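You operate a simulated robot arm through the tools that you are given. There is no shell and no other tool. Be economical: measure what you need, move in short steps, check, and stop when the job is done.

The job below is to be done with a simulated two-armed robot. You get a single attempt, and the scene is never put back.

## Task
Move the eye to mark A and run the orange sack on the belt to it.
Fine: free the green lock to slide the eye and lock it again; switch the eye on before you start; let it stop the belt.

The check looks at the end state, three seconds after you hand in, the way a careful person would. Anything else that was tipped, shoved, dropped, spilled or broken makes it a failure.

## Robot
Two 7-joint arms with two-finger grippers on one trunk, on a base that drives. Base frame: it is fixed to the floor where the robot stands at the start and does not move with it; the origin is under the middle of the robot, x ahead of it, y to its left, z up. Lengths are in m, angles in degrees, forces in N, time in s.
The left shoulder is at the start at [0.024, 0.218, 1.18], the right one opposite. With the tool pointing down near the work surface each hand reaches from about 0.1 to 0.3 m from the robot's upright axis, wherever it stands, measured 20 degrees to its own side. Places, roughly: belt eye switch [0.3, 0.8, 0.9]; green eye lock lever [0.7, 0, 0.5]. Payload 2.2 kg a hand.
Tool frame (each hand has its own): the origin (TCP) lies between the finger pads and is the grasp point; the fingertips stand 0.019 m ahead of it; z points along the fingers, y is the line along which they close. Largest opening 0.116 m; the body of the gripper starts 0.07 m behind the TCP.
Orientation is that of the tool frame in the base frame, as a unit quaternion [w, x, y, z]. With the fingers straight down and closing along the base's y, the tool's x points along the base's -x, its y along +y and its z along -z.

## Interface
- The arms move only by the tool move_arm. It takes "left_moves", "right_moves" or both (then of equal length, played together; a hand with none holds still); each is a list that holds one entry, the list of rows, each a list of 7 numbers: the closure in counts, from 0 (fully open) to 255 (shut), then the shift along the tool's x, y, z in m, then the turn, a rotation vector about the tool's x, y, z in degrees. In form: [[[fingers, tx, ty, tz, rx, ry, rz], ...]]. A call has 1 to 20 rows; each row is the pose to reach, as a shift and turn from the pose commanded when the call began, along the tool's axes at that moment. A row lasts 0.2 s, in which the tool goes at most 0.05 m and 8.6 degrees; a call with a longer step from one row to the next is refused whole, and so is a gripper value outside its range. Where a pose cannot be reached the arm comes as near as it can. A force on the tool above 50 N (or 10 N above the force at the start of the call, whichever is more), or a blocked arm, ends the call early, and 0.2 s more pass. The fingers move at their own pace and stop on an object; they squeeze with about 42 N. The grip force told is the motor's: it shows also when the fingers shut on nothing. Time passes only in rows, and 0.2 s behind the last, so rows that repeat a pose let the fingers close. The reply holds the time, the measured pose of the TCP, the force on the tool along the base axes, the opening and the grip force, in the units named above and with some noise, with the torque about the TCP (base axes, N m) and any sound that the robot's microphone picked up, and new pictures: "show" is both (left out), scene, wrist or none (wrist: the cameras of the hands that moved).
- Cameras (640 x 400 px; columns grow to the right, rows downward): "scene" is now at [0.1201, 0.0472, 1.3573]; the picture's right is [0.47, -0.88, 0.00], its down [-0.46, -0.25, -0.85] and it looks along [0.75, 0.40, -0.52] (base axes); focal length 214 px, centre (320, 200). "left" rides on the left gripper at [0.069, 0.015, -0.097] in its tool frame; the picture's right is [-0.21, 0.98, 0.00], its down [-0.76, -0.17, -0.63] and it looks along [-0.62, -0.14, 0.78] (tool axes); focal length 251 px, centre (320, 200). "right" rides on the right gripper at [0.069, -0.015, -0.096] in its tool frame; the picture's right is [0.21, 0.98, 0.00], its down [-0.76, 0.17, -0.63] and it looks along [-0.62, 0.13, 0.77] (tool axes); focal length 251 px, centre (320, 200). There is no depth. A picture from a camera that has moved, and an enlarged one, comes with that camera's place and axes in the base frame and with its lens.
- move_column(by): slides the trunk up (or, below 0, down) by that many m; the arms and the scene camera ride with it, the base frame stays. It gives what a move gives, with no picture.
- roll_base(legs): drives the robot by 1 to 6 legs, each [ahead, left, turn to the left] in m, m and degrees, along the robot's own axes; the way and the turn of a leg run together, so that a leg with both is an arc; at most 1.5 m and 180 degrees a leg. The arms and the cameras ride along, it lands a little off, and it stops where it bumps. It gives what a move gives, and a new picture of the scene camera.
- pan_tilt(pan, tilt): turns the head with the scene camera to pan (to the left, within 80 degrees either way) and tilt (down, from -29 to 69), counted from straight ahead of the robot. It gives what a move gives, and a new picture of the scene camera.
- enlarge(camera, box): a new picture of the part [left, top, right, bottom] of that camera's present view, enlarged. No time passes.
- job_done(): hands the job in; it is judged then, once.

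Go step by step. Nothing tells you exact positions but the pictures and the camera data: compare them with the known pose of the tool, close in by small moves and look again before you grip or let go. The budget is 120 turns and 260 pictures, counting those below and the enlarged ones. Unless the task says otherwise, let go and move clear before handing in, and close with one line.

The tools are called after "Call:" by a JSON object that holds its "fn" and its "kwargs". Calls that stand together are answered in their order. move_arm: Moves the arms, as the interface text tells. Its arguments: {"type":"object","properties":{"left_moves":{"type":"array","items":{"type":"array","items":{"type":"array","items":{"type":"number"}}}},"right_moves":{"type":"array","items":{"type":"array","items":{"type":"array","items":{"type":"number"}}}},"show":{"type":"string","enum":["both","scene","wrist","none"]}},"required":[]} The other tools are called the same way: move_column (by) slides the trunk up or down; roll_base (legs) drives the base; pan_tilt (pan, tilt) turns the head that bears the scene camera; enlarge (camera, box) takes an enlarged picture of a part of a camera's view; job_done () hands the job in.

At the start:

```text
time: 0.0
left_tcp_pos: [0.402, 0.5179, 1.3049]
left_tool_rot: [-0.001, 0.0, 1.0, -0.001]
left_contact_force: [0.6, -0.5, -0.4]
left_wrist_torque: [0.02, -0.01, -0.01]
left_gripper_width: 0.1162
left_grip_force: 0.0
right_tcp_pos: [0.4003, 0.0137, 1.3272]
right_tool_rot: [-0.001, 0.0, 1.0, 0.0]
right_contact_force: [0.2, -1.3, 0.2]
right_wrist_torque: [-0.01, 0.03, 0.02]
right_gripper_width: 0.1158
right_grip_force: 0.1
trunk travel left (down, up): [-0.325, 0.165]
robot x, y, heading: [0.0004, 0.0035, 0.3]
head pan, tilt: [28.2, 31.2]
```

scene: 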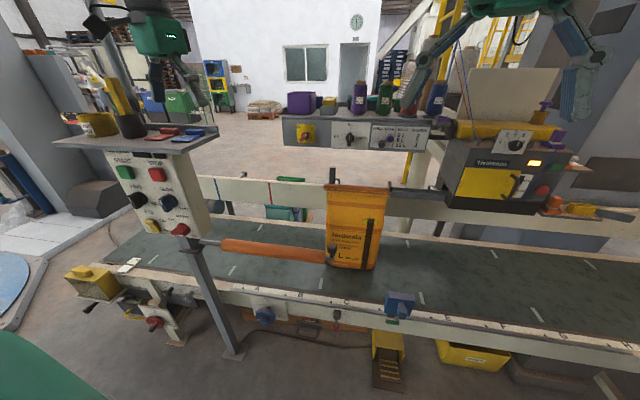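
right: 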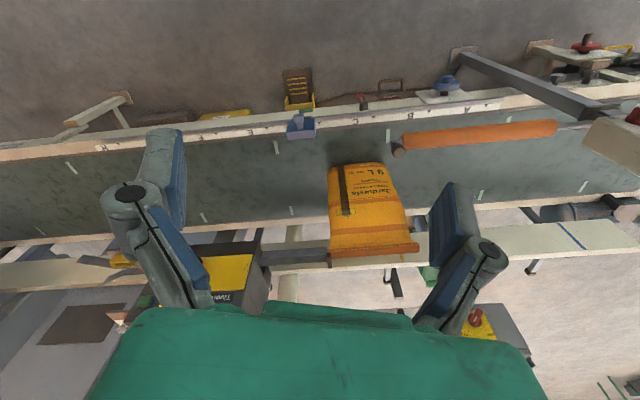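
left: 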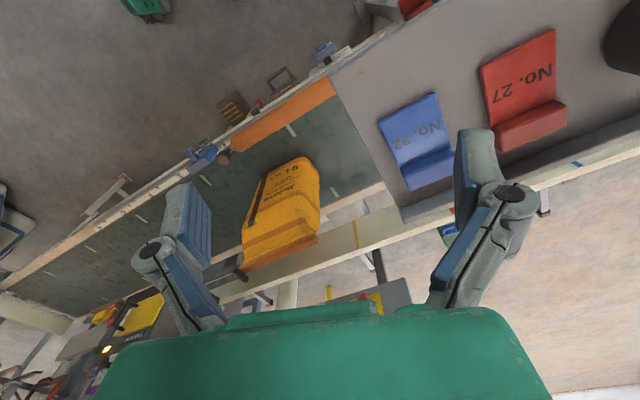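

I see a belt with an orange sack, a button post on the left, an eye (blue box) on the near rail and a scale along the rail. I'll look closer at each part first.

Call:
{"fn": "enlarge", "kwargs": {"camera": "scene", "box": [60, 130, 260, 255]}}

Call:
{"fn": "enlarge", "kwargs": {"camera": "scene", "box": [230, 260, 470, 400]}}

Call:
{"fn": "enlarge", "kwargs": {"camera": "scene", "box": [270, 70, 590, 230]}}

Call:
{"fn": "enlarge", "kwargs": {"camera": "scene", "box": [50, 250, 250, 375]}}

Call:
{"fn": "pan_tilt", "kwargs": {"pan": 0, "tilt": 45}}

```text
3.20 times, centred on (160, 192) of scene
camera zoom: at [0.1201, 0.0472, 1.3573], right [0.47, -0.88, 0.0], down [-0.46, -0.25, -0.85], along [0.75, 0.4, -0.52], focal length 686 px, centre (832, 224)
```

zoom: 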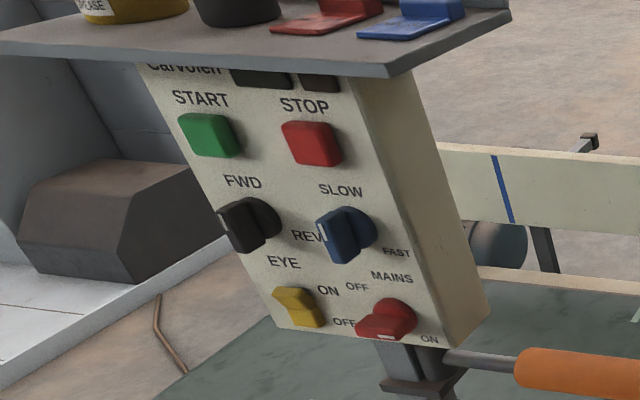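

```text
2.67 times, centred on (350, 330) of scene
camera zoom: at [0.1201, 0.0472, 1.3573], right [0.47, -0.88, 0.0], down [-0.46, -0.25, -0.85], along [0.75, 0.4, -0.52], focal length 572 px, centre (240, -147)
```

zoom: 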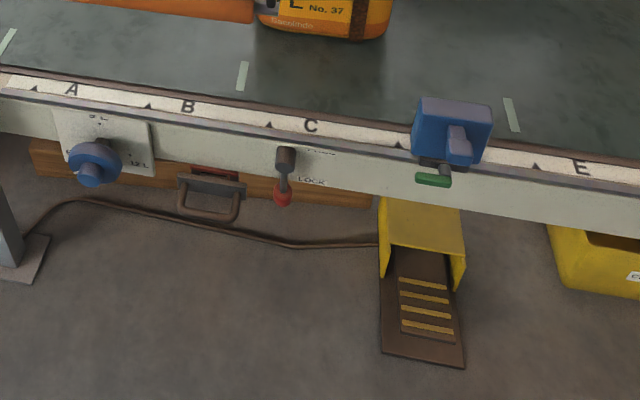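

```text
2.00 times, centred on (430, 150) of scene
camera zoom: at [0.1201, 0.0472, 1.3573], right [0.47, -0.88, 0.0], down [-0.46, -0.25, -0.85], along [0.75, 0.4, -0.52], focal length 429 px, centre (100, 300)
```

zoom: 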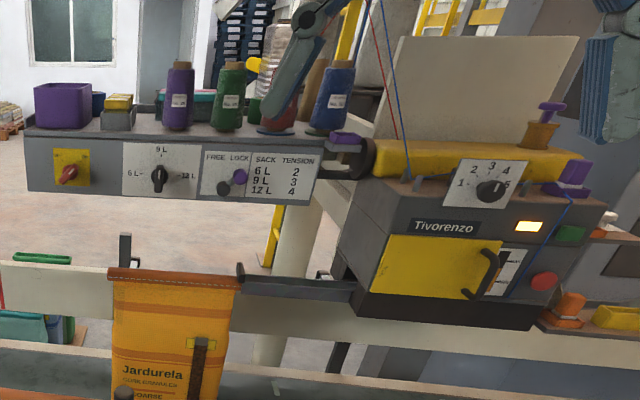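

```text
3.20 times, centred on (150, 312) of scene
camera zoom: at [0.1201, 0.0472, 1.3573], right [0.47, -0.88, 0.0], down [-0.46, -0.25, -0.85], along [0.75, 0.4, -0.52], focal length 686 px, centre (864, -160)
```

zoom: 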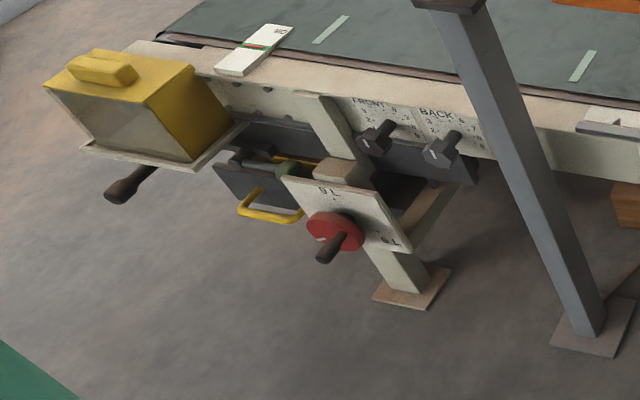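

```text
time: 0.9
left_tcp_pos: [0.3989, 0.5172, 1.3058]
left_tool_rot: [0.0, 0.0, 1.0, 0.0]
left_contact_force: [-0.1, 0.2, -0.6]
left_wrist_torque: [0.01, 0.03, 0.0]
left_gripper_width: 0.116
left_grip_force: 0.1
right_tcp_pos: [0.3979, 0.0127, 1.3285]
right_tool_rot: [0.001, 0.0, 1.0, 0.0]
right_contact_force: [0.5, 0.6, 0.1]
right_wrist_torque: [0.02, 0.01, 0.01]
right_gripper_width: 0.1162
right_grip_force: 0.1
trunk travel left (down, up): [-0.325, 0.165]
robot x, y, heading: [-0.0013, 0.0023, -0.1]
head pan, tilt: [0.0, 45.0]
camera scene: at [0.1217, 0.0046, 1.3366], right [0.0, -1.0, 0.0], down [-0.71, 0.0, -0.71], along [0.71, 0.0, -0.71], focal length 214 px, centre (320, 200)
```

scene: 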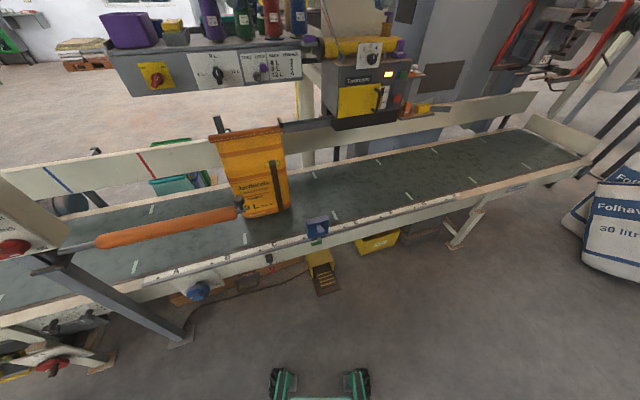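

The eye sits at D on a rail that runs obliquely, and A is about 0.56 m to the left. Now I'll look closer at the control panel.

Call:
{"fn": "pan_tilt", "kwargs": {"pan": 62, "tilt": 28}}

Call:
{"fn": "enlarge", "kwargs": {"camera": "scene", "box": [240, 130, 400, 230]}}

```text
time: 2.2
left_tcp_pos: [0.4013, 0.5163, 1.3062]
left_tool_rot: [0.001, 0.0, 1.0, 0.0]
left_contact_force: [-0.6, -0.1, -0.3]
left_wrist_torque: [0.01, -0.01, -0.03]
left_gripper_width: 0.1161
left_grip_force: 0.1
right_tcp_pos: [0.3983, 0.012, 1.3278]
right_tool_rot: [0.001, 0.0, 1.0, 0.0]
right_contact_force: [0.1, -1.2, -0.3]
right_wrist_torque: [0.03, -0.02, -0.01]
right_gripper_width: 0.116
right_grip_force: 0.1
trunk travel left (down, up): [-0.325, 0.165]
robot x, y, heading: [-0.0007, 0.0037, 0.0]
head pan, tilt: [62.0, 28.0]
camera scene: at [0.0837, 0.0852, 1.3623], right [0.88, -0.47, 0.0], down [-0.22, -0.42, -0.88], along [0.41, 0.78, -0.47], focal length 214 px, centre (320, 200)
```

scene: 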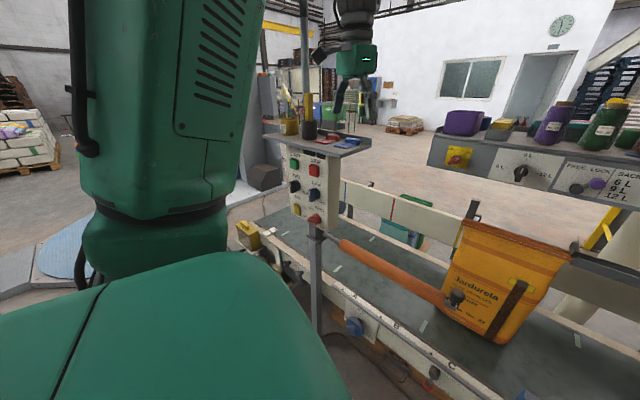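

```text
4.00 times, centred on (320, 180) of scene
camera zoom: at [0.0837, 0.0852, 1.3623], right [0.88, -0.47, 0.0], down [-0.22, -0.42, -0.88], along [0.41, 0.78, -0.47], focal length 858 px, centre (320, 280)
```

zoom: 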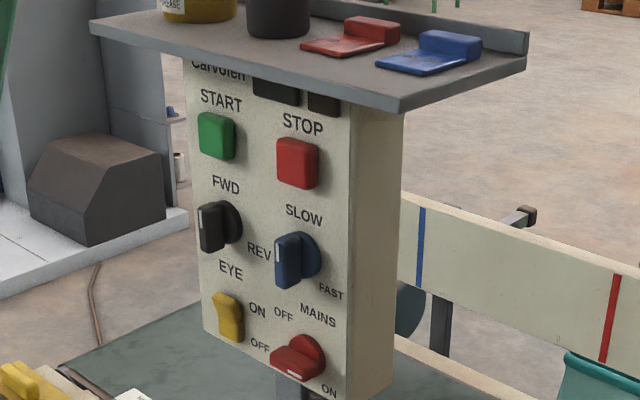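

The panel and rail are parallel, turned about 18° from my heading. I'll back off a little and turn to face them squarely.

Call:
{"fn": "roll_base", "kwargs": {"legs": [[-0.1, 0, 0], [0, 0, 18.5]]}}

Call:
{"fn": "pan_tilt", "kwargs": {"pan": 30, "tilt": 35}}

Call:
{"fn": "enlarge", "kwargs": {"camera": "scene", "box": [60, 100, 380, 300]}}

```text
time: 4.4
left_tcp_pos: [0.1186, 0.6153, 1.3067]
left_tool_rot: [0.0, -0.16, 0.987, 0.002]
left_contact_force: [-0.2, -0.1, -0.2]
left_wrist_torque: [-0.02, 0.05, 0.0]
left_gripper_width: 0.1158
left_grip_force: 0.0
right_tcp_pos: [0.2761, 0.136, 1.3275]
right_tool_rot: [0.0, -0.16, 0.987, 0.001]
right_contact_force: [-0.7, 0.2, 0.1]
right_wrist_torque: [0.01, -0.02, 0.03]
right_gripper_width: 0.1159
right_grip_force: 0.1
trunk travel left (down, up): [-0.325, 0.165]
robot x, y, heading: [-0.1007, -0.0039, 18.4]
head pan, tilt: [62.0, 28.0]
camera scene: at [-0.044, 0.104, 1.3625], right [0.99, -0.16, 0.0], down [-0.08, -0.46, -0.88], along [0.14, 0.87, -0.47], focal length 214 px, centre (320, 200)
```

scene: 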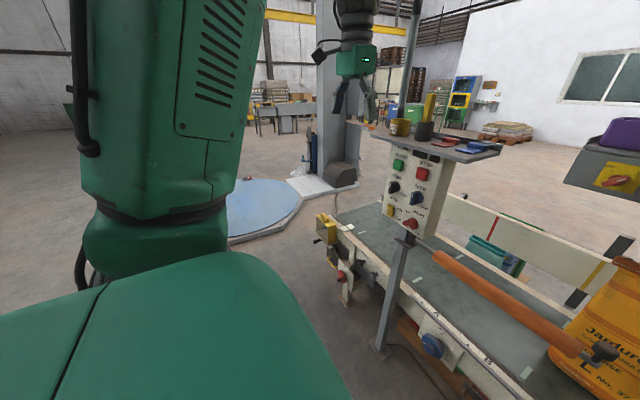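

```text
time: 5.4
left_tcp_pos: [0.1127, 0.6143, 1.3081]
left_tool_rot: [0.002, -0.161, 0.987, 0.001]
left_contact_force: [0.2, -0.1, 0.9]
left_wrist_torque: [0.0, 0.01, -0.01]
left_gripper_width: 0.1159
left_grip_force: 0.1
right_tcp_pos: [0.2712, 0.1362, 1.3295]
right_tool_rot: [0.001, -0.161, 0.987, 0.001]
right_contact_force: [0.8, 0.1, -0.4]
right_wrist_torque: [0.0, 0.04, -0.02]
right_gripper_width: 0.1159
right_grip_force: 0.1
trunk travel left (down, up): [-0.325, 0.165]
robot x, y, heading: [-0.0968, -0.0008, 18.6]
head pan, tilt: [30.0, 35.0]
camera scene: at [-0.0033, 0.0816, 1.3514], right [0.75, -0.66, 0.0], down [-0.38, -0.43, -0.82], along [0.54, 0.61, -0.58], focal length 214 px, centre (320, 200)
```

scene: 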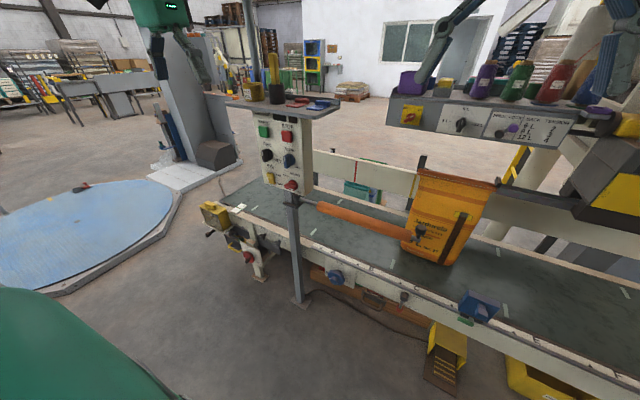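

```text
2.00 times, centred on (220, 200) of scene
camera zoom: at [-0.0033, 0.0816, 1.3514], right [0.75, -0.66, 0.0], down [-0.38, -0.43, -0.82], along [0.54, 0.61, -0.58], focal length 429 px, centre (520, 200)
```

zoom: 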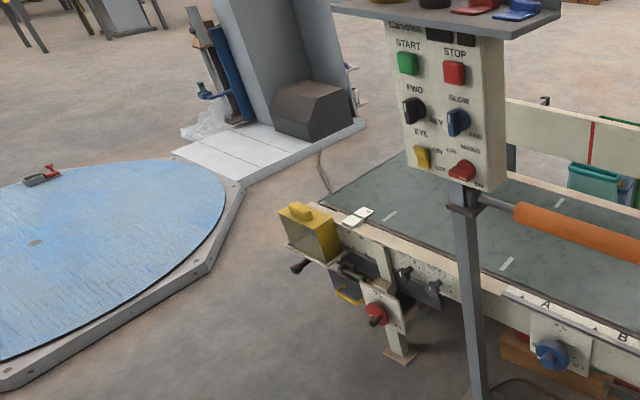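

Call:
{"fn": "enlarge", "kwargs": {"camera": "scene", "box": [240, 110, 320, 200]}}

Call:
{"fn": "enlarge", "kwargs": {"camera": "scene", "box": [190, 190, 310, 290]}}

Call:
{"fn": "enlarge", "kwargs": {"camera": "scene", "box": [290, 140, 510, 340]}}

```text
4.44 times, centred on (280, 155) of scene
camera zoom: at [-0.0033, 0.0816, 1.3514], right [0.75, -0.66, 0.0], down [-0.38, -0.43, -0.82], along [0.54, 0.61, -0.58], focal length 953 px, centre (498, 400)
```

zoom: 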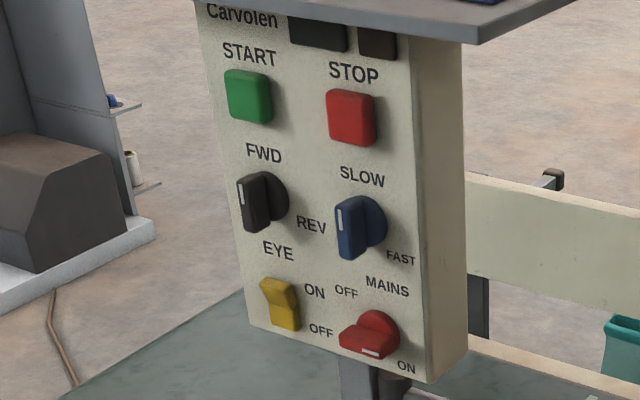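

```text
4.00 times, centred on (250, 240) of scene
camera zoom: at [-0.0033, 0.0816, 1.3514], right [0.75, -0.66, 0.0], down [-0.38, -0.43, -0.82], along [0.54, 0.61, -0.58], focal length 858 px, centre (600, 40)
```

zoom: 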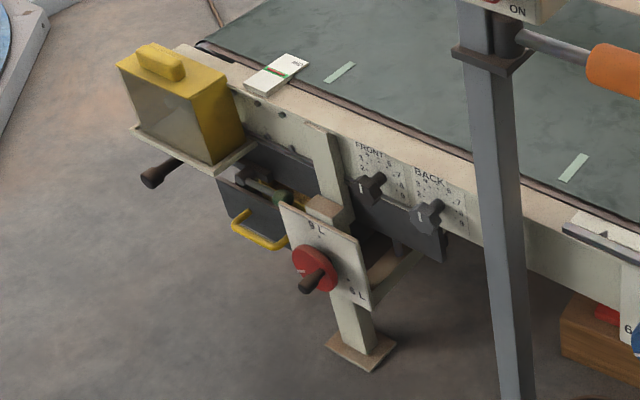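

```text
2.00 times, centred on (400, 240) of scene
camera zoom: at [-0.0033, 0.0816, 1.3514], right [0.75, -0.66, 0.0], down [-0.38, -0.43, -0.82], along [0.54, 0.61, -0.58], focal length 429 px, centre (160, 120)
```

zoom: 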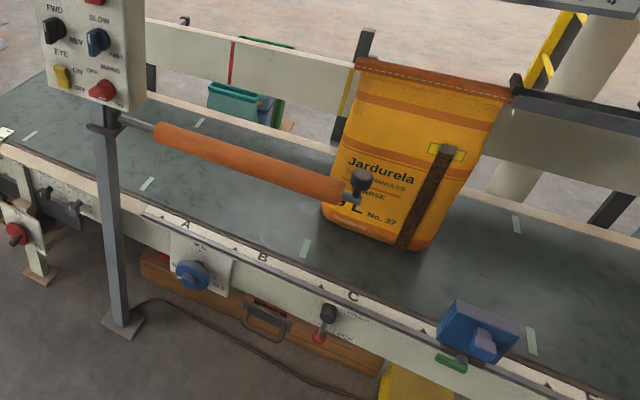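

Both knobs appear to be at FWD and SLOW, mains probably ON, and the eye switch is a yellow rocker. I'll point the left tool forward to get a close view of the panel.

Call:
{"fn": "move_arm", "kwargs": {"left_moves": [[[0, 0, 0, 0, 0, -8.2, 0], [0, 0, 0, 0, 0, -16.4, 0], [0, 0, 0, 0, 0, -24.6, 0], [0, 0, 0, 0, 0, -32.8, 0], [0, 0, 0, 0, 0, -41, 0], [0, 0, 0, 0, 0, -49.2, 0], [0, 0, 0, 0, 0, -57.4, 0], [0, 0, 0, 0, 0, -65.6, 0], [0, 0, 0, 0, 0, -73.8, 0], [0, 0, 0, 0, 0, -82, 0], [0, 0, 0, 0, 0, -90, 0], [0, 0, 0, 0, 0, -90, 0]]], "show": "both"}}

```text
time: 8.0
left_tcp_pos: [0.1116, 0.6139, 1.3056]
left_tool_rot: [0.7, -0.113, 0.696, 0.114]
left_contact_force: [-0.1, -0.8, -0.1]
left_wrist_torque: [0.02, 0.02, 0.05]
left_gripper_width: 0.1159
left_grip_force: 0.1
right_tcp_pos: [0.2716, 0.1362, 1.3289]
right_tool_rot: [0.002, -0.161, 0.987, 0.0]
right_contact_force: [0.3, -0.8, -0.2]
right_wrist_torque: [0.02, 0.01, 0.0]
right_gripper_width: 0.116
right_grip_force: 0.2
trunk travel left (down, up): [-0.325, 0.165]
robot x, y, heading: [-0.1029, -0.0011, 18.5]
head pan, tilt: [30.0, 35.0]
camera scene: at [-0.0041, 0.0832, 1.3514], right [0.75, -0.66, 0.0], down [-0.38, -0.43, -0.82], along [0.54, 0.61, -0.58], focal length 214 px, centre (320, 200)
camera left: at [0.0159, 0.5982, 1.2366], right [-0.31, 0.93, 0.22], down [-0.55, -0.36, 0.75], along [0.77, 0.12, 0.62], focal length 251 px, centre (320, 200)
```

scene: 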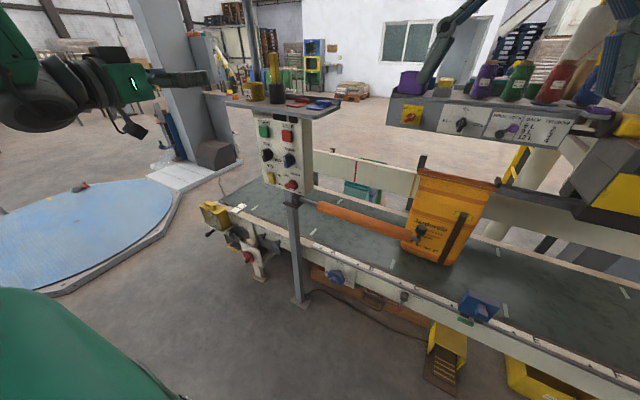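
left: 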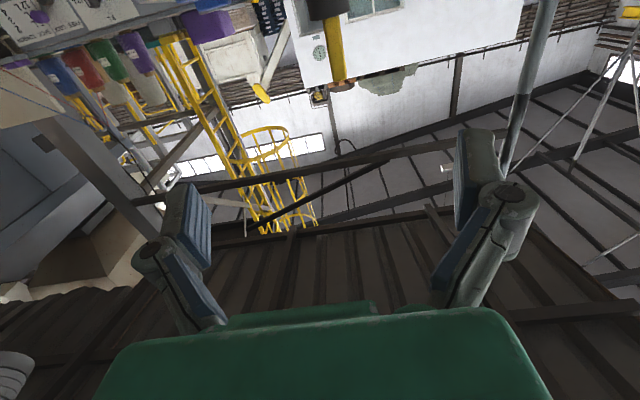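

Call:
{"fn": "move_arm", "kwargs": {"left_moves": [[[0, 0.05, 0, 0, 0, 0, 0], [0, 0.1, 0, 0, 0, 0, 0], [0, 0.15, 0, 0, 0, 0, 0], [0, 0.2, 0, 0, 0, 0, 0], [0, 0.25, 0, 0, 0, 0, 0], [0, 0.3, 0, 0, 0, 0, 0], [0, 0.35, 0, 0, 0, 0, 0], [0, 0.4, 0, 0, 0, 0, 0], [0, 0.45, 0, 0, 0, 0, 0], [0, 0.5, 0, 0, 0, 0, 0], [0, 0.5, 0, 0, 0, 0, 0]]]}}

```text
time: 10.4
left_tcp_pos: [0.13, 0.6351, 0.8021]
left_tool_rot: [0.698, -0.114, 0.697, 0.113]
left_contact_force: [-0.4, -0.6, 0.4]
left_wrist_torque: [-0.01, -0.02, 0.01]
left_gripper_width: 0.1161
left_grip_force: 0.1
left hand out of reach, approached as far as the arm can: row 6, 7, 8, 9, 10, 11
right_tcp_pos: [0.2716, 0.1374, 1.3282]
right_tool_rot: [0.001, -0.161, 0.987, 0.0]
right_contact_force: [-0.7, 0.1, -0.2]
right_wrist_torque: [-0.01, -0.01, -0.01]
right_gripper_width: 0.1162
right_grip_force: 0.0
trunk travel left (down, up): [-0.325, 0.165]
robot x, y, heading: [-0.0992, -0.0014, 18.6]
head pan, tilt: [30.0, 35.0]
camera scene: at [-0.0036, 0.0848, 1.3513], right [0.75, -0.66, 0.0], down [-0.38, -0.43, -0.82], along [0.54, 0.61, -0.58], focal length 214 px, centre (320, 200)
camera left: at [0.0328, 0.6179, 0.7321], right [-0.31, 0.93, 0.21], down [-0.55, -0.36, 0.76], along [0.78, 0.12, 0.62], focal length 251 px, centre (320, 200)
```

scene: 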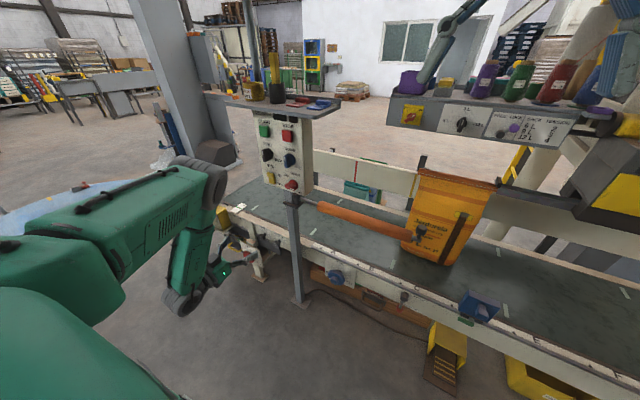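
left: 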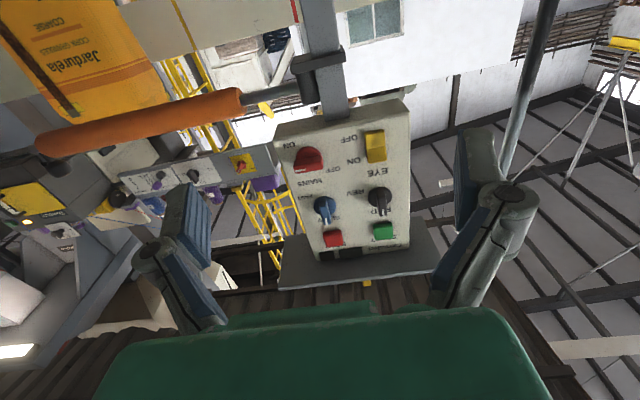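

Call:
{"fn": "enlarge", "kwargs": {"camera": "left", "box": [260, 90, 440, 290]}}

Call:
{"fn": "enlarge", "kwargs": {"camera": "left", "box": [0, 60, 280, 200]}}

```text
2.00 times, centred on (350, 190) of left
camera zoom: at [0.0328, 0.6179, 0.7321], right [-0.31, 0.93, 0.21], down [-0.55, -0.36, 0.76], along [0.78, 0.12, 0.62], focal length 503 px, centre (260, 220)
```

zoom: 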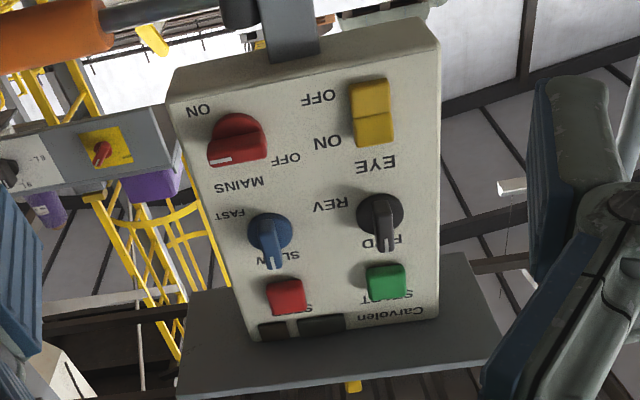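

```text
2.29 times, centred on (140, 130) of left
camera zoom: at [0.0328, 0.6179, 0.7321], right [-0.31, 0.93, 0.21], down [-0.55, -0.36, 0.76], along [0.78, 0.12, 0.62], focal length 575 px, centre (731, 360)
```

zoom: 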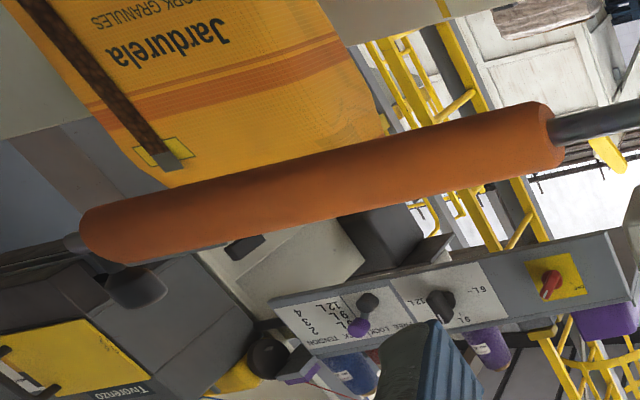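

The pictures show FWD and SLOW selected, mains pointing to ON, and the rocker with its lower (OFF) half pressed. The rocker's upper half is near (0.347, 0.773, 0.937), so I'll close the fingers and come in front of it.

Call:
{"fn": "move_arm", "kwargs": {"left_moves": [[[255, -0.045, 0.02, 0, 0, 0, 0], [255, -0.09, 0.04, 0, 0, 0, 0], [255, -0.135, 0.055, 0, 0, 0, 0], [255, -0.141, 0.062, 0.04, 0, 0, 0], [255, -0.141, 0.062, 0.08, 0, 0, 0], [255, -0.141, 0.062, 0.12, 0, 0, 0], [255, -0.141, 0.062, 0.15, 0, 0, 0], [255, -0.141, 0.062, 0.175, 0, 0, 0], [255, -0.141, 0.062, 0.175, 0, 0, 0]]]}}

```text
time: 12.4
left_tcp_pos: [0.2746, 0.7449, 0.9451]
left_tool_rot: [0.699, -0.113, 0.697, 0.113]
left_contact_force: [-0.5, 0.3, 1.0]
left_wrist_torque: [0.01, 0.04, 0.01]
left_gripper_width: 0.0
left_grip_force: 28.4
right_tcp_pos: [0.2715, 0.1367, 1.3286]
right_tool_rot: [0.002, -0.161, 0.987, 0.0]
right_contact_force: [-0.5, 1.1, -0.9]
right_wrist_torque: [-0.01, 0.0, 0.02]
right_gripper_width: 0.116
right_grip_force: 0.1
trunk travel left (down, up): [-0.325, 0.165]
robot x, y, heading: [-0.101, -0.0018, 18.4]
head pan, tilt: [30.0, 35.0]
camera scene: at [-0.0033, 0.0853, 1.3512], right [0.75, -0.66, 0.0], down [-0.38, -0.43, -0.82], along [0.54, 0.61, -0.58], focal length 214 px, centre (320, 200)
camera left: at [0.1786, 0.7286, 0.8742], right [-0.31, 0.93, 0.21], down [-0.55, -0.36, 0.75], along [0.78, 0.12, 0.62], focal length 251 px, centre (320, 200)
```

scene: 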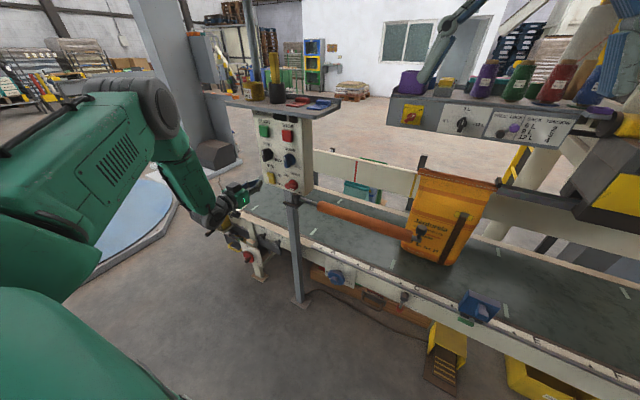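
left: 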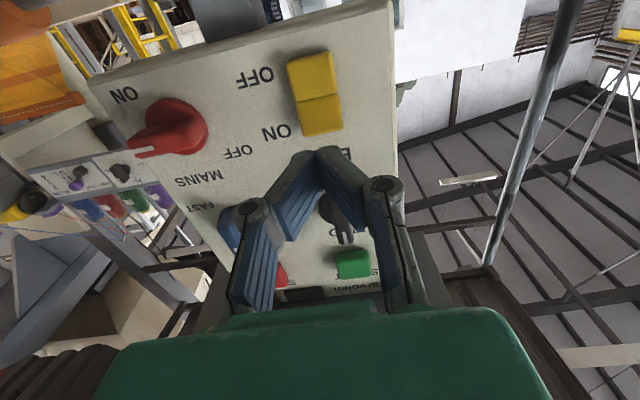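

The fingertip is lined up with the upper half of the rocker, about 0.055 m off. I'll push in.

Call:
{"fn": "move_arm", "kwargs": {"left_moves": [[[255, 0.002, 0.003, 0.03, 0, 0, 0], [255, 0.002, 0.003, 0.048, 0, 0, 0], [255, 0.002, 0.003, 0.056, 0, 0, 0], [255, 0.002, 0.003, 0.061, 0, 0, 0], [255, 0.002, 0.003, 0.066, 0, 0, 0]]], "show": "wrist"}}

```text
time: 13.8
left_tcp_pos: [0.3281, 0.7665, 0.9441]
left_tool_rot: [0.698, -0.115, 0.697, 0.116]
left_contact_force: [-20.9, -13.5, 11.1]
left_wrist_torque: [-0.03, -0.14, -0.11]
left_gripper_width: 0.0059
left_grip_force: 28.4
right_tcp_pos: [0.2676, 0.133, 1.3295]
right_tool_rot: [0.003, -0.161, 0.987, 0.002]
right_contact_force: [0.1, -0.3, -0.2]
right_wrist_torque: [0.01, -0.02, 0.03]
right_gripper_width: 0.116
right_grip_force: 0.1
trunk travel left (down, up): [-0.325, 0.165]
robot x, y, heading: [-0.0991, -0.0035, 18.9]
head pan, tilt: [30.0, 35.0]
stopped in row 5 (left hand): the force on the tool passed its limit at 53 N (the readings are from after the stop); the commanded pose is now the measured one
camera left: at [0.2306, 0.7496, 0.8738], right [-0.31, 0.92, 0.22], down [-0.55, -0.36, 0.76], along [0.78, 0.12, 0.62], focal length 251 px, centre (320, 200)
```

left: 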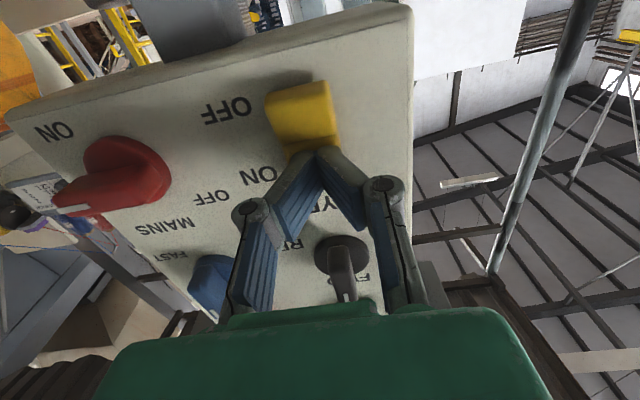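

It appears to have flipped. I'll back off and verify.

Call:
{"fn": "move_arm", "kwargs": {"left_moves": [[[255, 0, 0, -0.04, 0, 0, 0], [255, 0, 0, -0.08, 0, 0, 0], [255, 0, 0, -0.12, 0, 0, 0], [255, 0.03, 0, -0.15, 0, 0, 0], [255, 0.07, 0, -0.17, 0, 0, 0]]], "show": "wrist"}}

Call:
{"fn": "enlarge", "kwargs": {"camera": "left", "box": [240, 80, 440, 280]}}

Call:
{"fn": "enlarge", "kwargs": {"camera": "scene", "box": [400, 270, 560, 370]}}

```text
time: 15.0
left_tcp_pos: [0.1706, 0.717, 0.8685]
left_tool_rot: [0.697, -0.116, 0.698, 0.114]
left_contact_force: [-0.1, 0.9, -0.3]
left_wrist_torque: [-0.03, -0.01, 0.0]
left_gripper_width: 0.0
left_grip_force: 28.2
right_tcp_pos: [0.2697, 0.1417, 1.3292]
right_tool_rot: [0.002, -0.162, 0.987, -0.001]
right_contact_force: [0.1, -0.1, -0.3]
right_wrist_torque: [0.0, 0.05, 0.0]
right_gripper_width: 0.1161
right_grip_force: 0.2
trunk travel left (down, up): [-0.325, 0.165]
robot x, y, heading: [-0.1022, -0.0006, 18.6]
head pan, tilt: [30.0, 35.0]
camera left: at [0.0729, 0.7001, 0.7996], right [-0.31, 0.93, 0.21], down [-0.55, -0.36, 0.76], along [0.78, 0.12, 0.62], focal length 251 px, centre (320, 200)
```

left: 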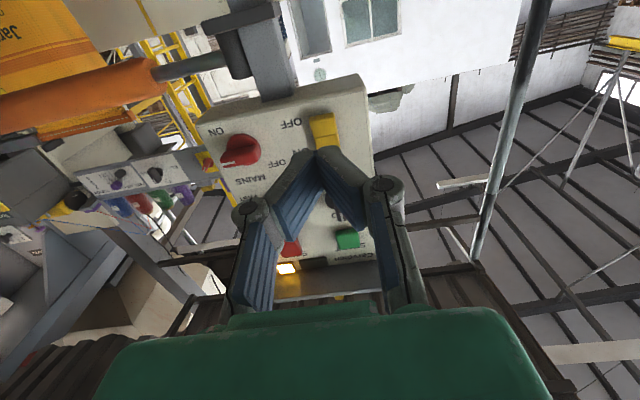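

```text
2.00 times, centred on (340, 180) of left
camera zoom: at [0.0729, 0.7001, 0.7996], right [-0.31, 0.93, 0.21], down [-0.55, -0.36, 0.76], along [0.78, 0.12, 0.62], focal length 503 px, centre (280, 240)
```

zoom: 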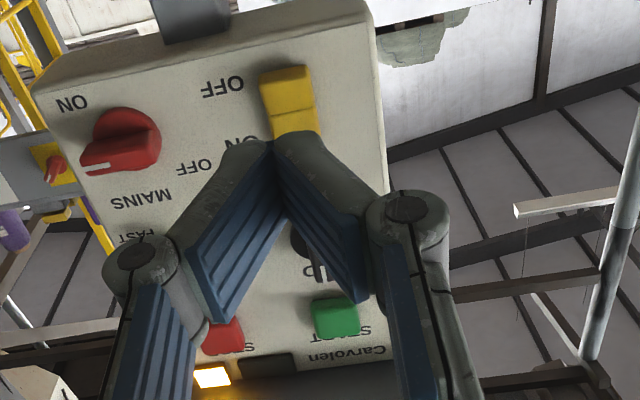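

```text
4.00 times, centred on (480, 320) of scene
camera zoom: at [-0.005, 0.0881, 1.351], right [0.75, -0.66, 0.0], down [-0.38, -0.44, -0.82], along [0.54, 0.61, -0.58], focal length 858 px, centre (-320, -280)
```

zoom: 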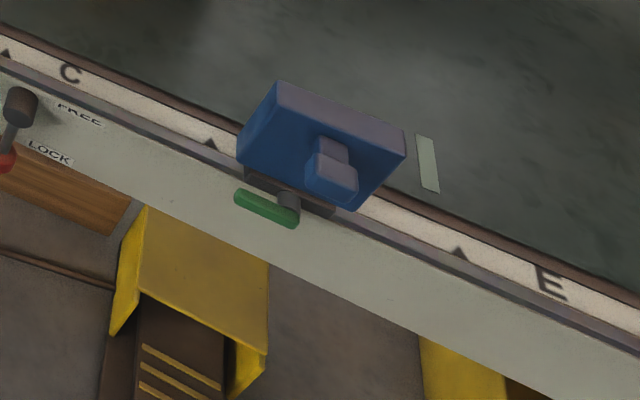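

The amber lamp lit, so the eye is on. Now I'll tuck the left hand up and back, tilt the right tool forward, and lower the trunk to work at the eye carriage.

Call:
{"fn": "move_arm", "kwargs": {"left_moves": [[[255, -0.04, 0, -0.02, 0, 0, 0], [255, -0.08, 0, -0.04, 0, 0, 0], [255, -0.12, 0, -0.06, 0, 0, 0], [255, -0.16, 0, -0.08, 0, 0, 0], [255, -0.2, 0, -0.1, 0, 0, 0], [255, -0.24, 0, -0.1, 0, 0, 0], [255, -0.28, 0, -0.1, 0, 0, 0]]], "right_moves": [[[0, 0, 0, 0, 0, -7.5, 0], [0, 0, 0, 0, 0, -15, 0], [0, 0, 0, 0, 0, -22.5, 0], [0, 0, 0, 0, 0, -30, 0], [0, 0, 0, 0, 0, -37.5, 0], [0, 0, 0, 0, 0, -45, 0], [0, 0, 0, 0, 0, -45, 0]]], "show": "none"}}

Call:
{"fn": "move_column", "kwargs": {"by": -0.3}}

Call:
{"fn": "pan_tilt", "kwargs": {"pan": -15, "tilt": 40}}

Call:
{"fn": "enlarge", "kwargs": {"camera": "scene", "box": [220, 120, 420, 250]}}

```text
time: 16.6
left_tcp_pos: [0.0756, 0.676, 1.1555]
left_tool_rot: [0.696, -0.114, 0.7, 0.116]
left_contact_force: [0.2, -0.8, 0.6]
left_wrist_torque: [0.03, 0.02, 0.0]
left_gripper_width: 0.0
left_grip_force: 28.7
right_tcp_pos: [0.272, 0.1317, 1.3308]
right_tool_rot: [0.38, -0.147, 0.911, 0.065]
right_contact_force: [0.3, -0.3, 0.6]
right_wrist_torque: [0.01, -0.02, 0.04]
right_gripper_width: 0.1161
right_grip_force: 0.0
trunk travel left (down, up): [-0.325, 0.165]
robot x, y, heading: [-0.0973, -0.0006, 18.7]
head pan, tilt: [30.0, 35.0]
```

```text
time: 19.6
left_tcp_pos: [0.0757, 0.6812, 0.8522]
left_tool_rot: [0.697, -0.115, 0.699, 0.115]
left_contact_force: [0.3, 0.3, 0.2]
left_wrist_torque: [-0.01, 0.02, 0.01]
left_gripper_width: 0.0
left_grip_force: 28.4
right_tcp_pos: [0.2699, 0.1358, 1.0284]
right_tool_rot: [0.38, -0.149, 0.911, 0.064]
right_contact_force: [-0.5, 0.4, 0.5]
right_wrist_torque: [0.01, 0.03, -0.01]
right_gripper_width: 0.1161
right_grip_force: 0.0
trunk travel left (down, up): [-0.025, 0.465]
robot x, y, heading: [-0.099, -0.0003, 18.6]
head pan, tilt: [30.0, 35.0]
```

```text
time: 20.7
left_tcp_pos: [0.0756, 0.6808, 0.8524]
left_tool_rot: [0.697, -0.115, 0.699, 0.115]
left_contact_force: [0.6, -1.5, 0.5]
left_wrist_torque: [0.01, -0.01, -0.03]
left_gripper_width: 0.0
left_grip_force: 28.3
right_tcp_pos: [0.2715, 0.1354, 1.0278]
right_tool_rot: [0.379, -0.148, 0.911, 0.061]
right_contact_force: [-1.1, -0.3, 0.0]
right_wrist_torque: [0.04, -0.05, -0.01]
right_gripper_width: 0.1159
right_grip_force: 0.0
trunk travel left (down, up): [-0.025, 0.465]
robot x, y, heading: [-0.0997, 0.0011, 18.5]
head pan, tilt: [-15.0, 40.0]
camera scene: at [-0.0096, 0.0856, 1.051], right [0.78, -0.62, 0.0], down [-0.36, -0.45, -0.81], along [0.51, 0.64, -0.58], focal length 214 px, centre (320, 200)
```

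scene: 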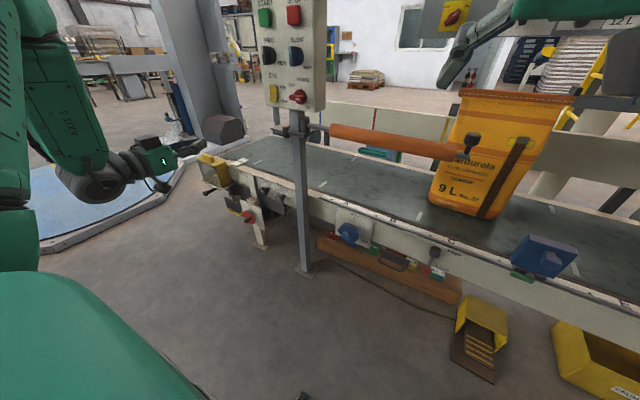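

```text
3.08 times, centred on (320, 185) of scene
camera zoom: at [-0.0096, 0.0856, 1.051], right [0.78, -0.62, 0.0], down [-0.36, -0.45, -0.81], along [0.51, 0.64, -0.58], focal length 660 px, centre (320, 246)
```

zoom: 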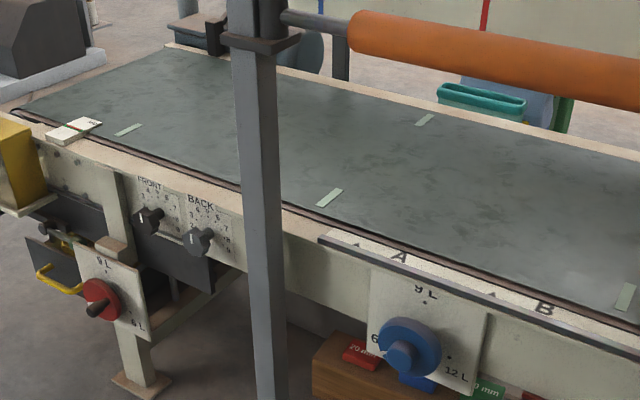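

Call:
{"fn": "pan_tilt", "kwargs": {"pan": -10, "tilt": 42}}

Call:
{"fn": "enlarge", "kwargs": {"camera": "scene", "box": [200, 120, 440, 270]}}

```text
time: 21.4
left_tcp_pos: [0.0751, 0.6805, 0.8522]
left_tool_rot: [0.696, -0.115, 0.7, 0.114]
left_contact_force: [0.8, 0.2, -0.5]
left_wrist_torque: [-0.01, 0.01, 0.0]
left_gripper_width: 0.0003
left_grip_force: 28.4
right_tcp_pos: [0.271, 0.1356, 1.0268]
right_tool_rot: [0.378, -0.148, 0.912, 0.061]
right_contact_force: [0.1, 0.2, -0.4]
right_wrist_torque: [0.01, -0.03, 0.02]
right_gripper_width: 0.1158
right_grip_force: 0.1
trunk travel left (down, up): [-0.025, 0.465]
robot x, y, heading: [-0.1012, -0.0006, 18.6]
head pan, tilt: [-10.0, 42.0]
camera scene: at [-0.0096, 0.0853, 1.0504], right [0.78, -0.62, 0.0], down [-0.36, -0.46, -0.81], along [0.51, 0.63, -0.59], focal length 214 px, centre (320, 200)
```

scene: 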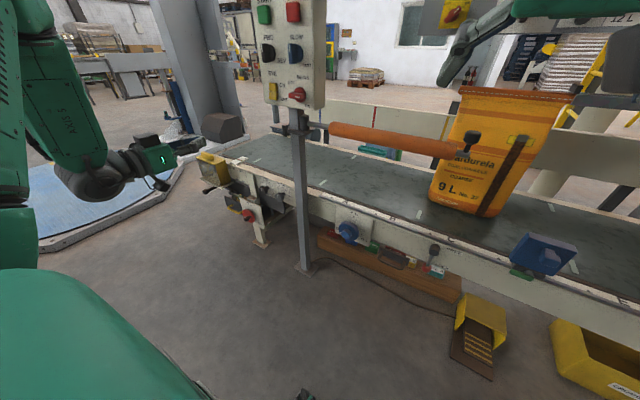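

```text
2.67 times, centred on (320, 195) of scene
camera zoom: at [-0.0096, 0.0853, 1.0504], right [0.78, -0.62, 0.0], down [-0.36, -0.46, -0.81], along [0.51, 0.63, -0.59], focal length 572 px, centre (320, 213)
```

zoom: 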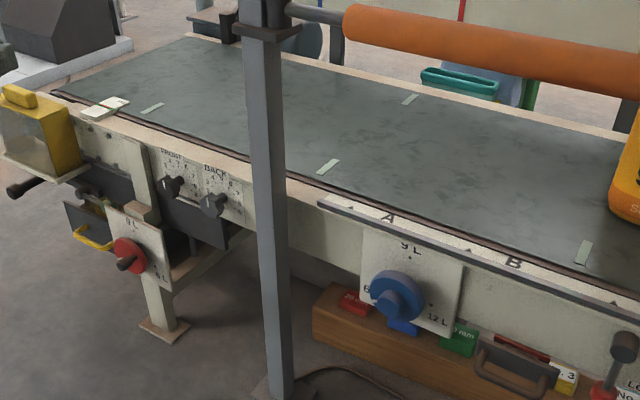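

The head camera seems stuck, probably near the right arm. I'll move the right hand down toward the eye and look through its camera.

Call:
{"fn": "move_arm", "kwargs": {"right_moves": [[[0, 0.017, -0.022, 0.036, 0, 0, 0], [0, 0.034, -0.044, 0.073, 0, 0, 0], [0, 0.051, -0.066, 0.11, 0, 0, 0], [0, 0.069, -0.088, 0.148, 0, 0, 0], [0, 0.086, -0.11, 0.186, 0, 0, 0], [0, 0.103, -0.133, 0.224, 0, 0, 0], [0, 0.12, -0.155, 0.262, 0, 0, 0], [0, 0.138, -0.178, 0.3, 0, 0, 0], [0, 0.156, -0.2, 0.339, 0, 0, 0], [0, 0.156, -0.2, 0.339, 0, 0, 0]]]}}

```text
time: 23.6
left_tcp_pos: [0.0757, 0.6802, 0.8527]
left_tool_rot: [0.697, -0.115, 0.698, 0.115]
left_contact_force: [0.5, 0.2, -0.8]
left_wrist_torque: [0.04, 0.01, 0.03]
left_gripper_width: 0.0002
left_grip_force: 28.7
right_tcp_pos: [0.4598, -0.0122, 0.6796]
right_tool_rot: [0.38, -0.148, 0.911, 0.062]
right_contact_force: [0.1, 0.3, -0.3]
right_wrist_torque: [-0.03, 0.0, -0.01]
right_gripper_width: 0.1159
right_grip_force: 0.0
trunk travel left (down, up): [-0.025, 0.465]
robot x, y, heading: [-0.101, -0.0018, 18.4]
head pan, tilt: [-10.0, 42.0]
camera scene: at [0.0191, 0.0283, 1.041], right [0.15, -0.99, 0.0], down [-0.66, -0.1, -0.74], along [0.73, 0.11, -0.67], focal length 214 px, centre (320, 200)
camera right: at [0.3526, -0.0659, 0.6978], right [-0.45, 0.88, -0.15], down [0.03, 0.18, 0.98], along [0.89, 0.44, -0.11], focal length 251 px, centre (320, 200)
```

scene: 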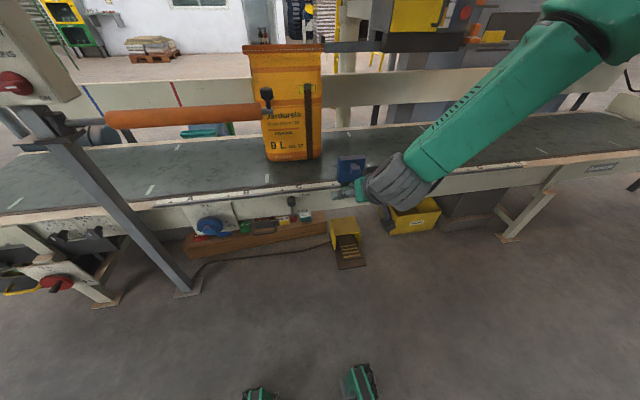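
right: 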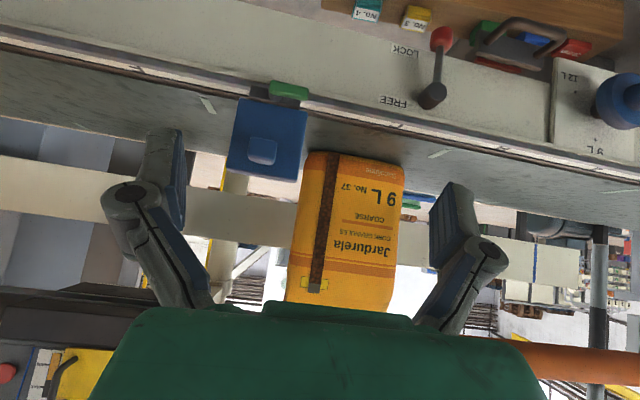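

Call:
{"fn": "enlarge", "kwargs": {"camera": "right", "box": [200, 20, 460, 190]}}

Call:
{"fn": "enlarge", "kwargs": {"camera": "scene", "box": [270, 140, 390, 220]}}

```text
2.35 times, centred on (330, 105) of right
camera zoom: at [0.3526, -0.0659, 0.6978], right [-0.45, 0.88, -0.15], down [0.03, 0.18, 0.98], along [0.89, 0.44, -0.11], focal length 592 px, centre (296, 424)
```

zoom: 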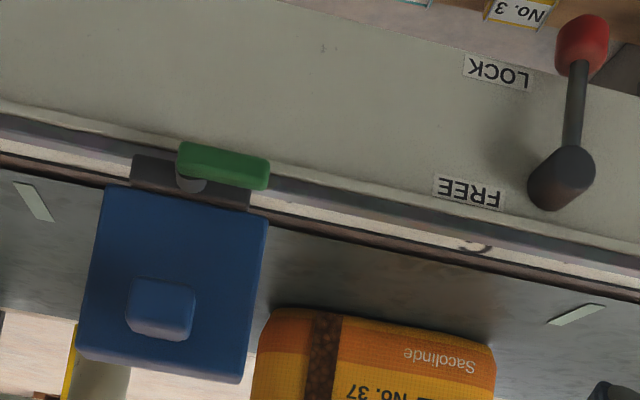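

```text
5.00 times, centred on (330, 180) of scene
camera zoom: at [0.0191, 0.0283, 1.041], right [0.15, -0.99, 0.0], down [-0.66, -0.1, -0.74], along [0.73, 0.11, -0.67], focal length 1072 px, centre (270, 300)
```

zoom: 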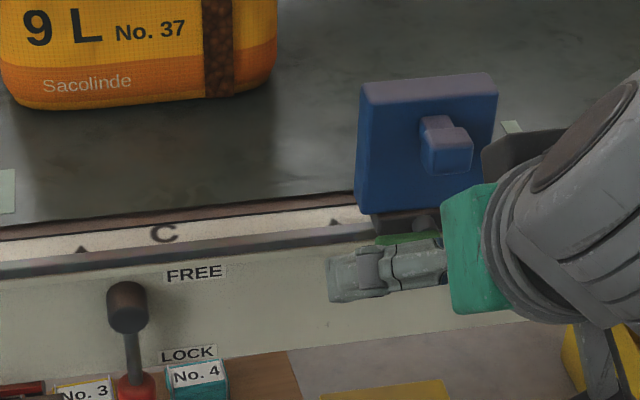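

The green lever lies flat, its pivot at the carriage centre (robot-frame v≈−0.244) and its tip to the left at about (0.671, 0.047, 0.515). I'll close the right fingers and bring them just above the lever tip.

Call:
{"fn": "move_arm", "kwargs": {"right_moves": [[[255, -0.01, -0.01, 0.045, 0, 0, 0], [255, -0.025, -0.018, 0.085, 0, 0, 0], [255, -0.04, -0.018, 0.125, 0, 0, 0], [255, -0.055, -0.018, 0.165, 0, 0, 0], [255, -0.068, -0.018, 0.2, 0, 0, 0], [255, -0.068, -0.018, 0.2, 0, 0, 0]]]}}

Call:
{"fn": "enlarge", "kwargs": {"camera": "scene", "box": [290, 130, 410, 220]}}

Call:
{"fn": "enlarge", "kwargs": {"camera": "right", "box": [220, 60, 420, 260]}}

```text
time: 25.0
left_tcp_pos: [0.0754, 0.6807, 0.852]
left_tool_rot: [0.696, -0.115, 0.699, 0.115]
left_contact_force: [-0.2, -0.4, 0.1]
left_wrist_torque: [0.01, 0.02, 0.02]
left_gripper_width: 0.0001
left_grip_force: 28.9
right_tcp_pos: [0.6414, 0.0297, 0.5826]
right_tool_rot: [0.376, -0.148, 0.913, 0.063]
right_contact_force: [-14.3, -4.2, -14.4]
right_wrist_torque: [0.36, -0.43, -0.28]
right_gripper_width: 0.0
right_grip_force: 28.5
trunk travel left (down, up): [-0.025, 0.465]
robot x, y, heading: [-0.0996, -0.001, 18.6]
head pan, tilt: [-10.0, 42.0]
camera scene: at [0.0206, 0.029, 1.0405], right [0.15, -0.99, 0.0], down [-0.66, -0.1, -0.74], along [0.73, 0.11, -0.67], focal length 214 px, centre (320, 200)
camera right: at [0.535, -0.022, 0.6024], right [-0.46, 0.88, -0.15], down [0.03, 0.18, 0.98], along [0.89, 0.44, -0.11], focal length 251 px, centre (320, 200)
```

scene: 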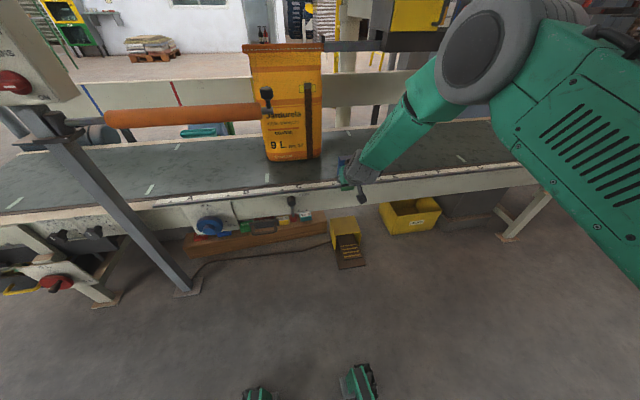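
right: 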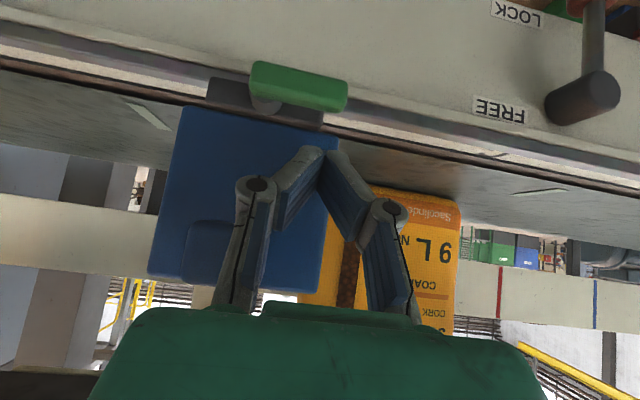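

```text
4.44 times, centred on (350, 175) of scene
camera zoom: at [0.0206, 0.029, 1.0405], right [0.15, -0.99, 0.0], down [-0.66, -0.1, -0.74], along [0.73, 0.11, -0.67], focal length 953 px, centre (187, 311)
```

zoom: 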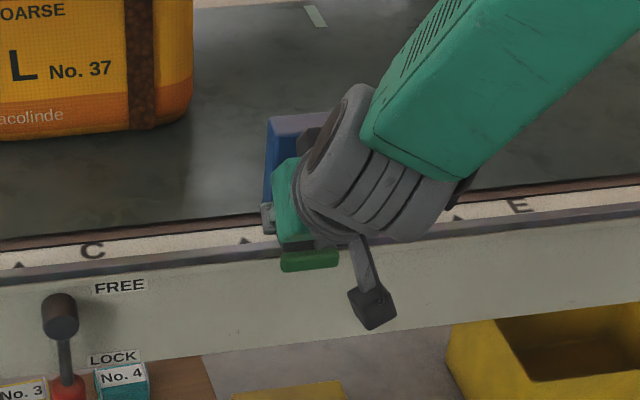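

```text
2.00 times, centred on (320, 160) of right
camera zoom: at [0.535, -0.022, 0.6024], right [-0.46, 0.88, -0.15], down [0.03, 0.18, 0.98], along [0.89, 0.44, -0.11], focal length 503 px, centre (320, 280)
```

zoom: 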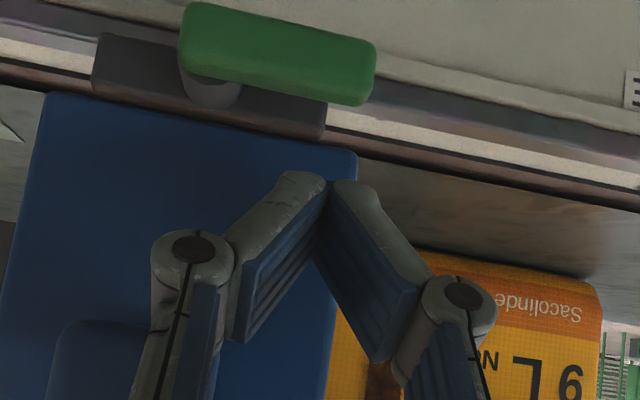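

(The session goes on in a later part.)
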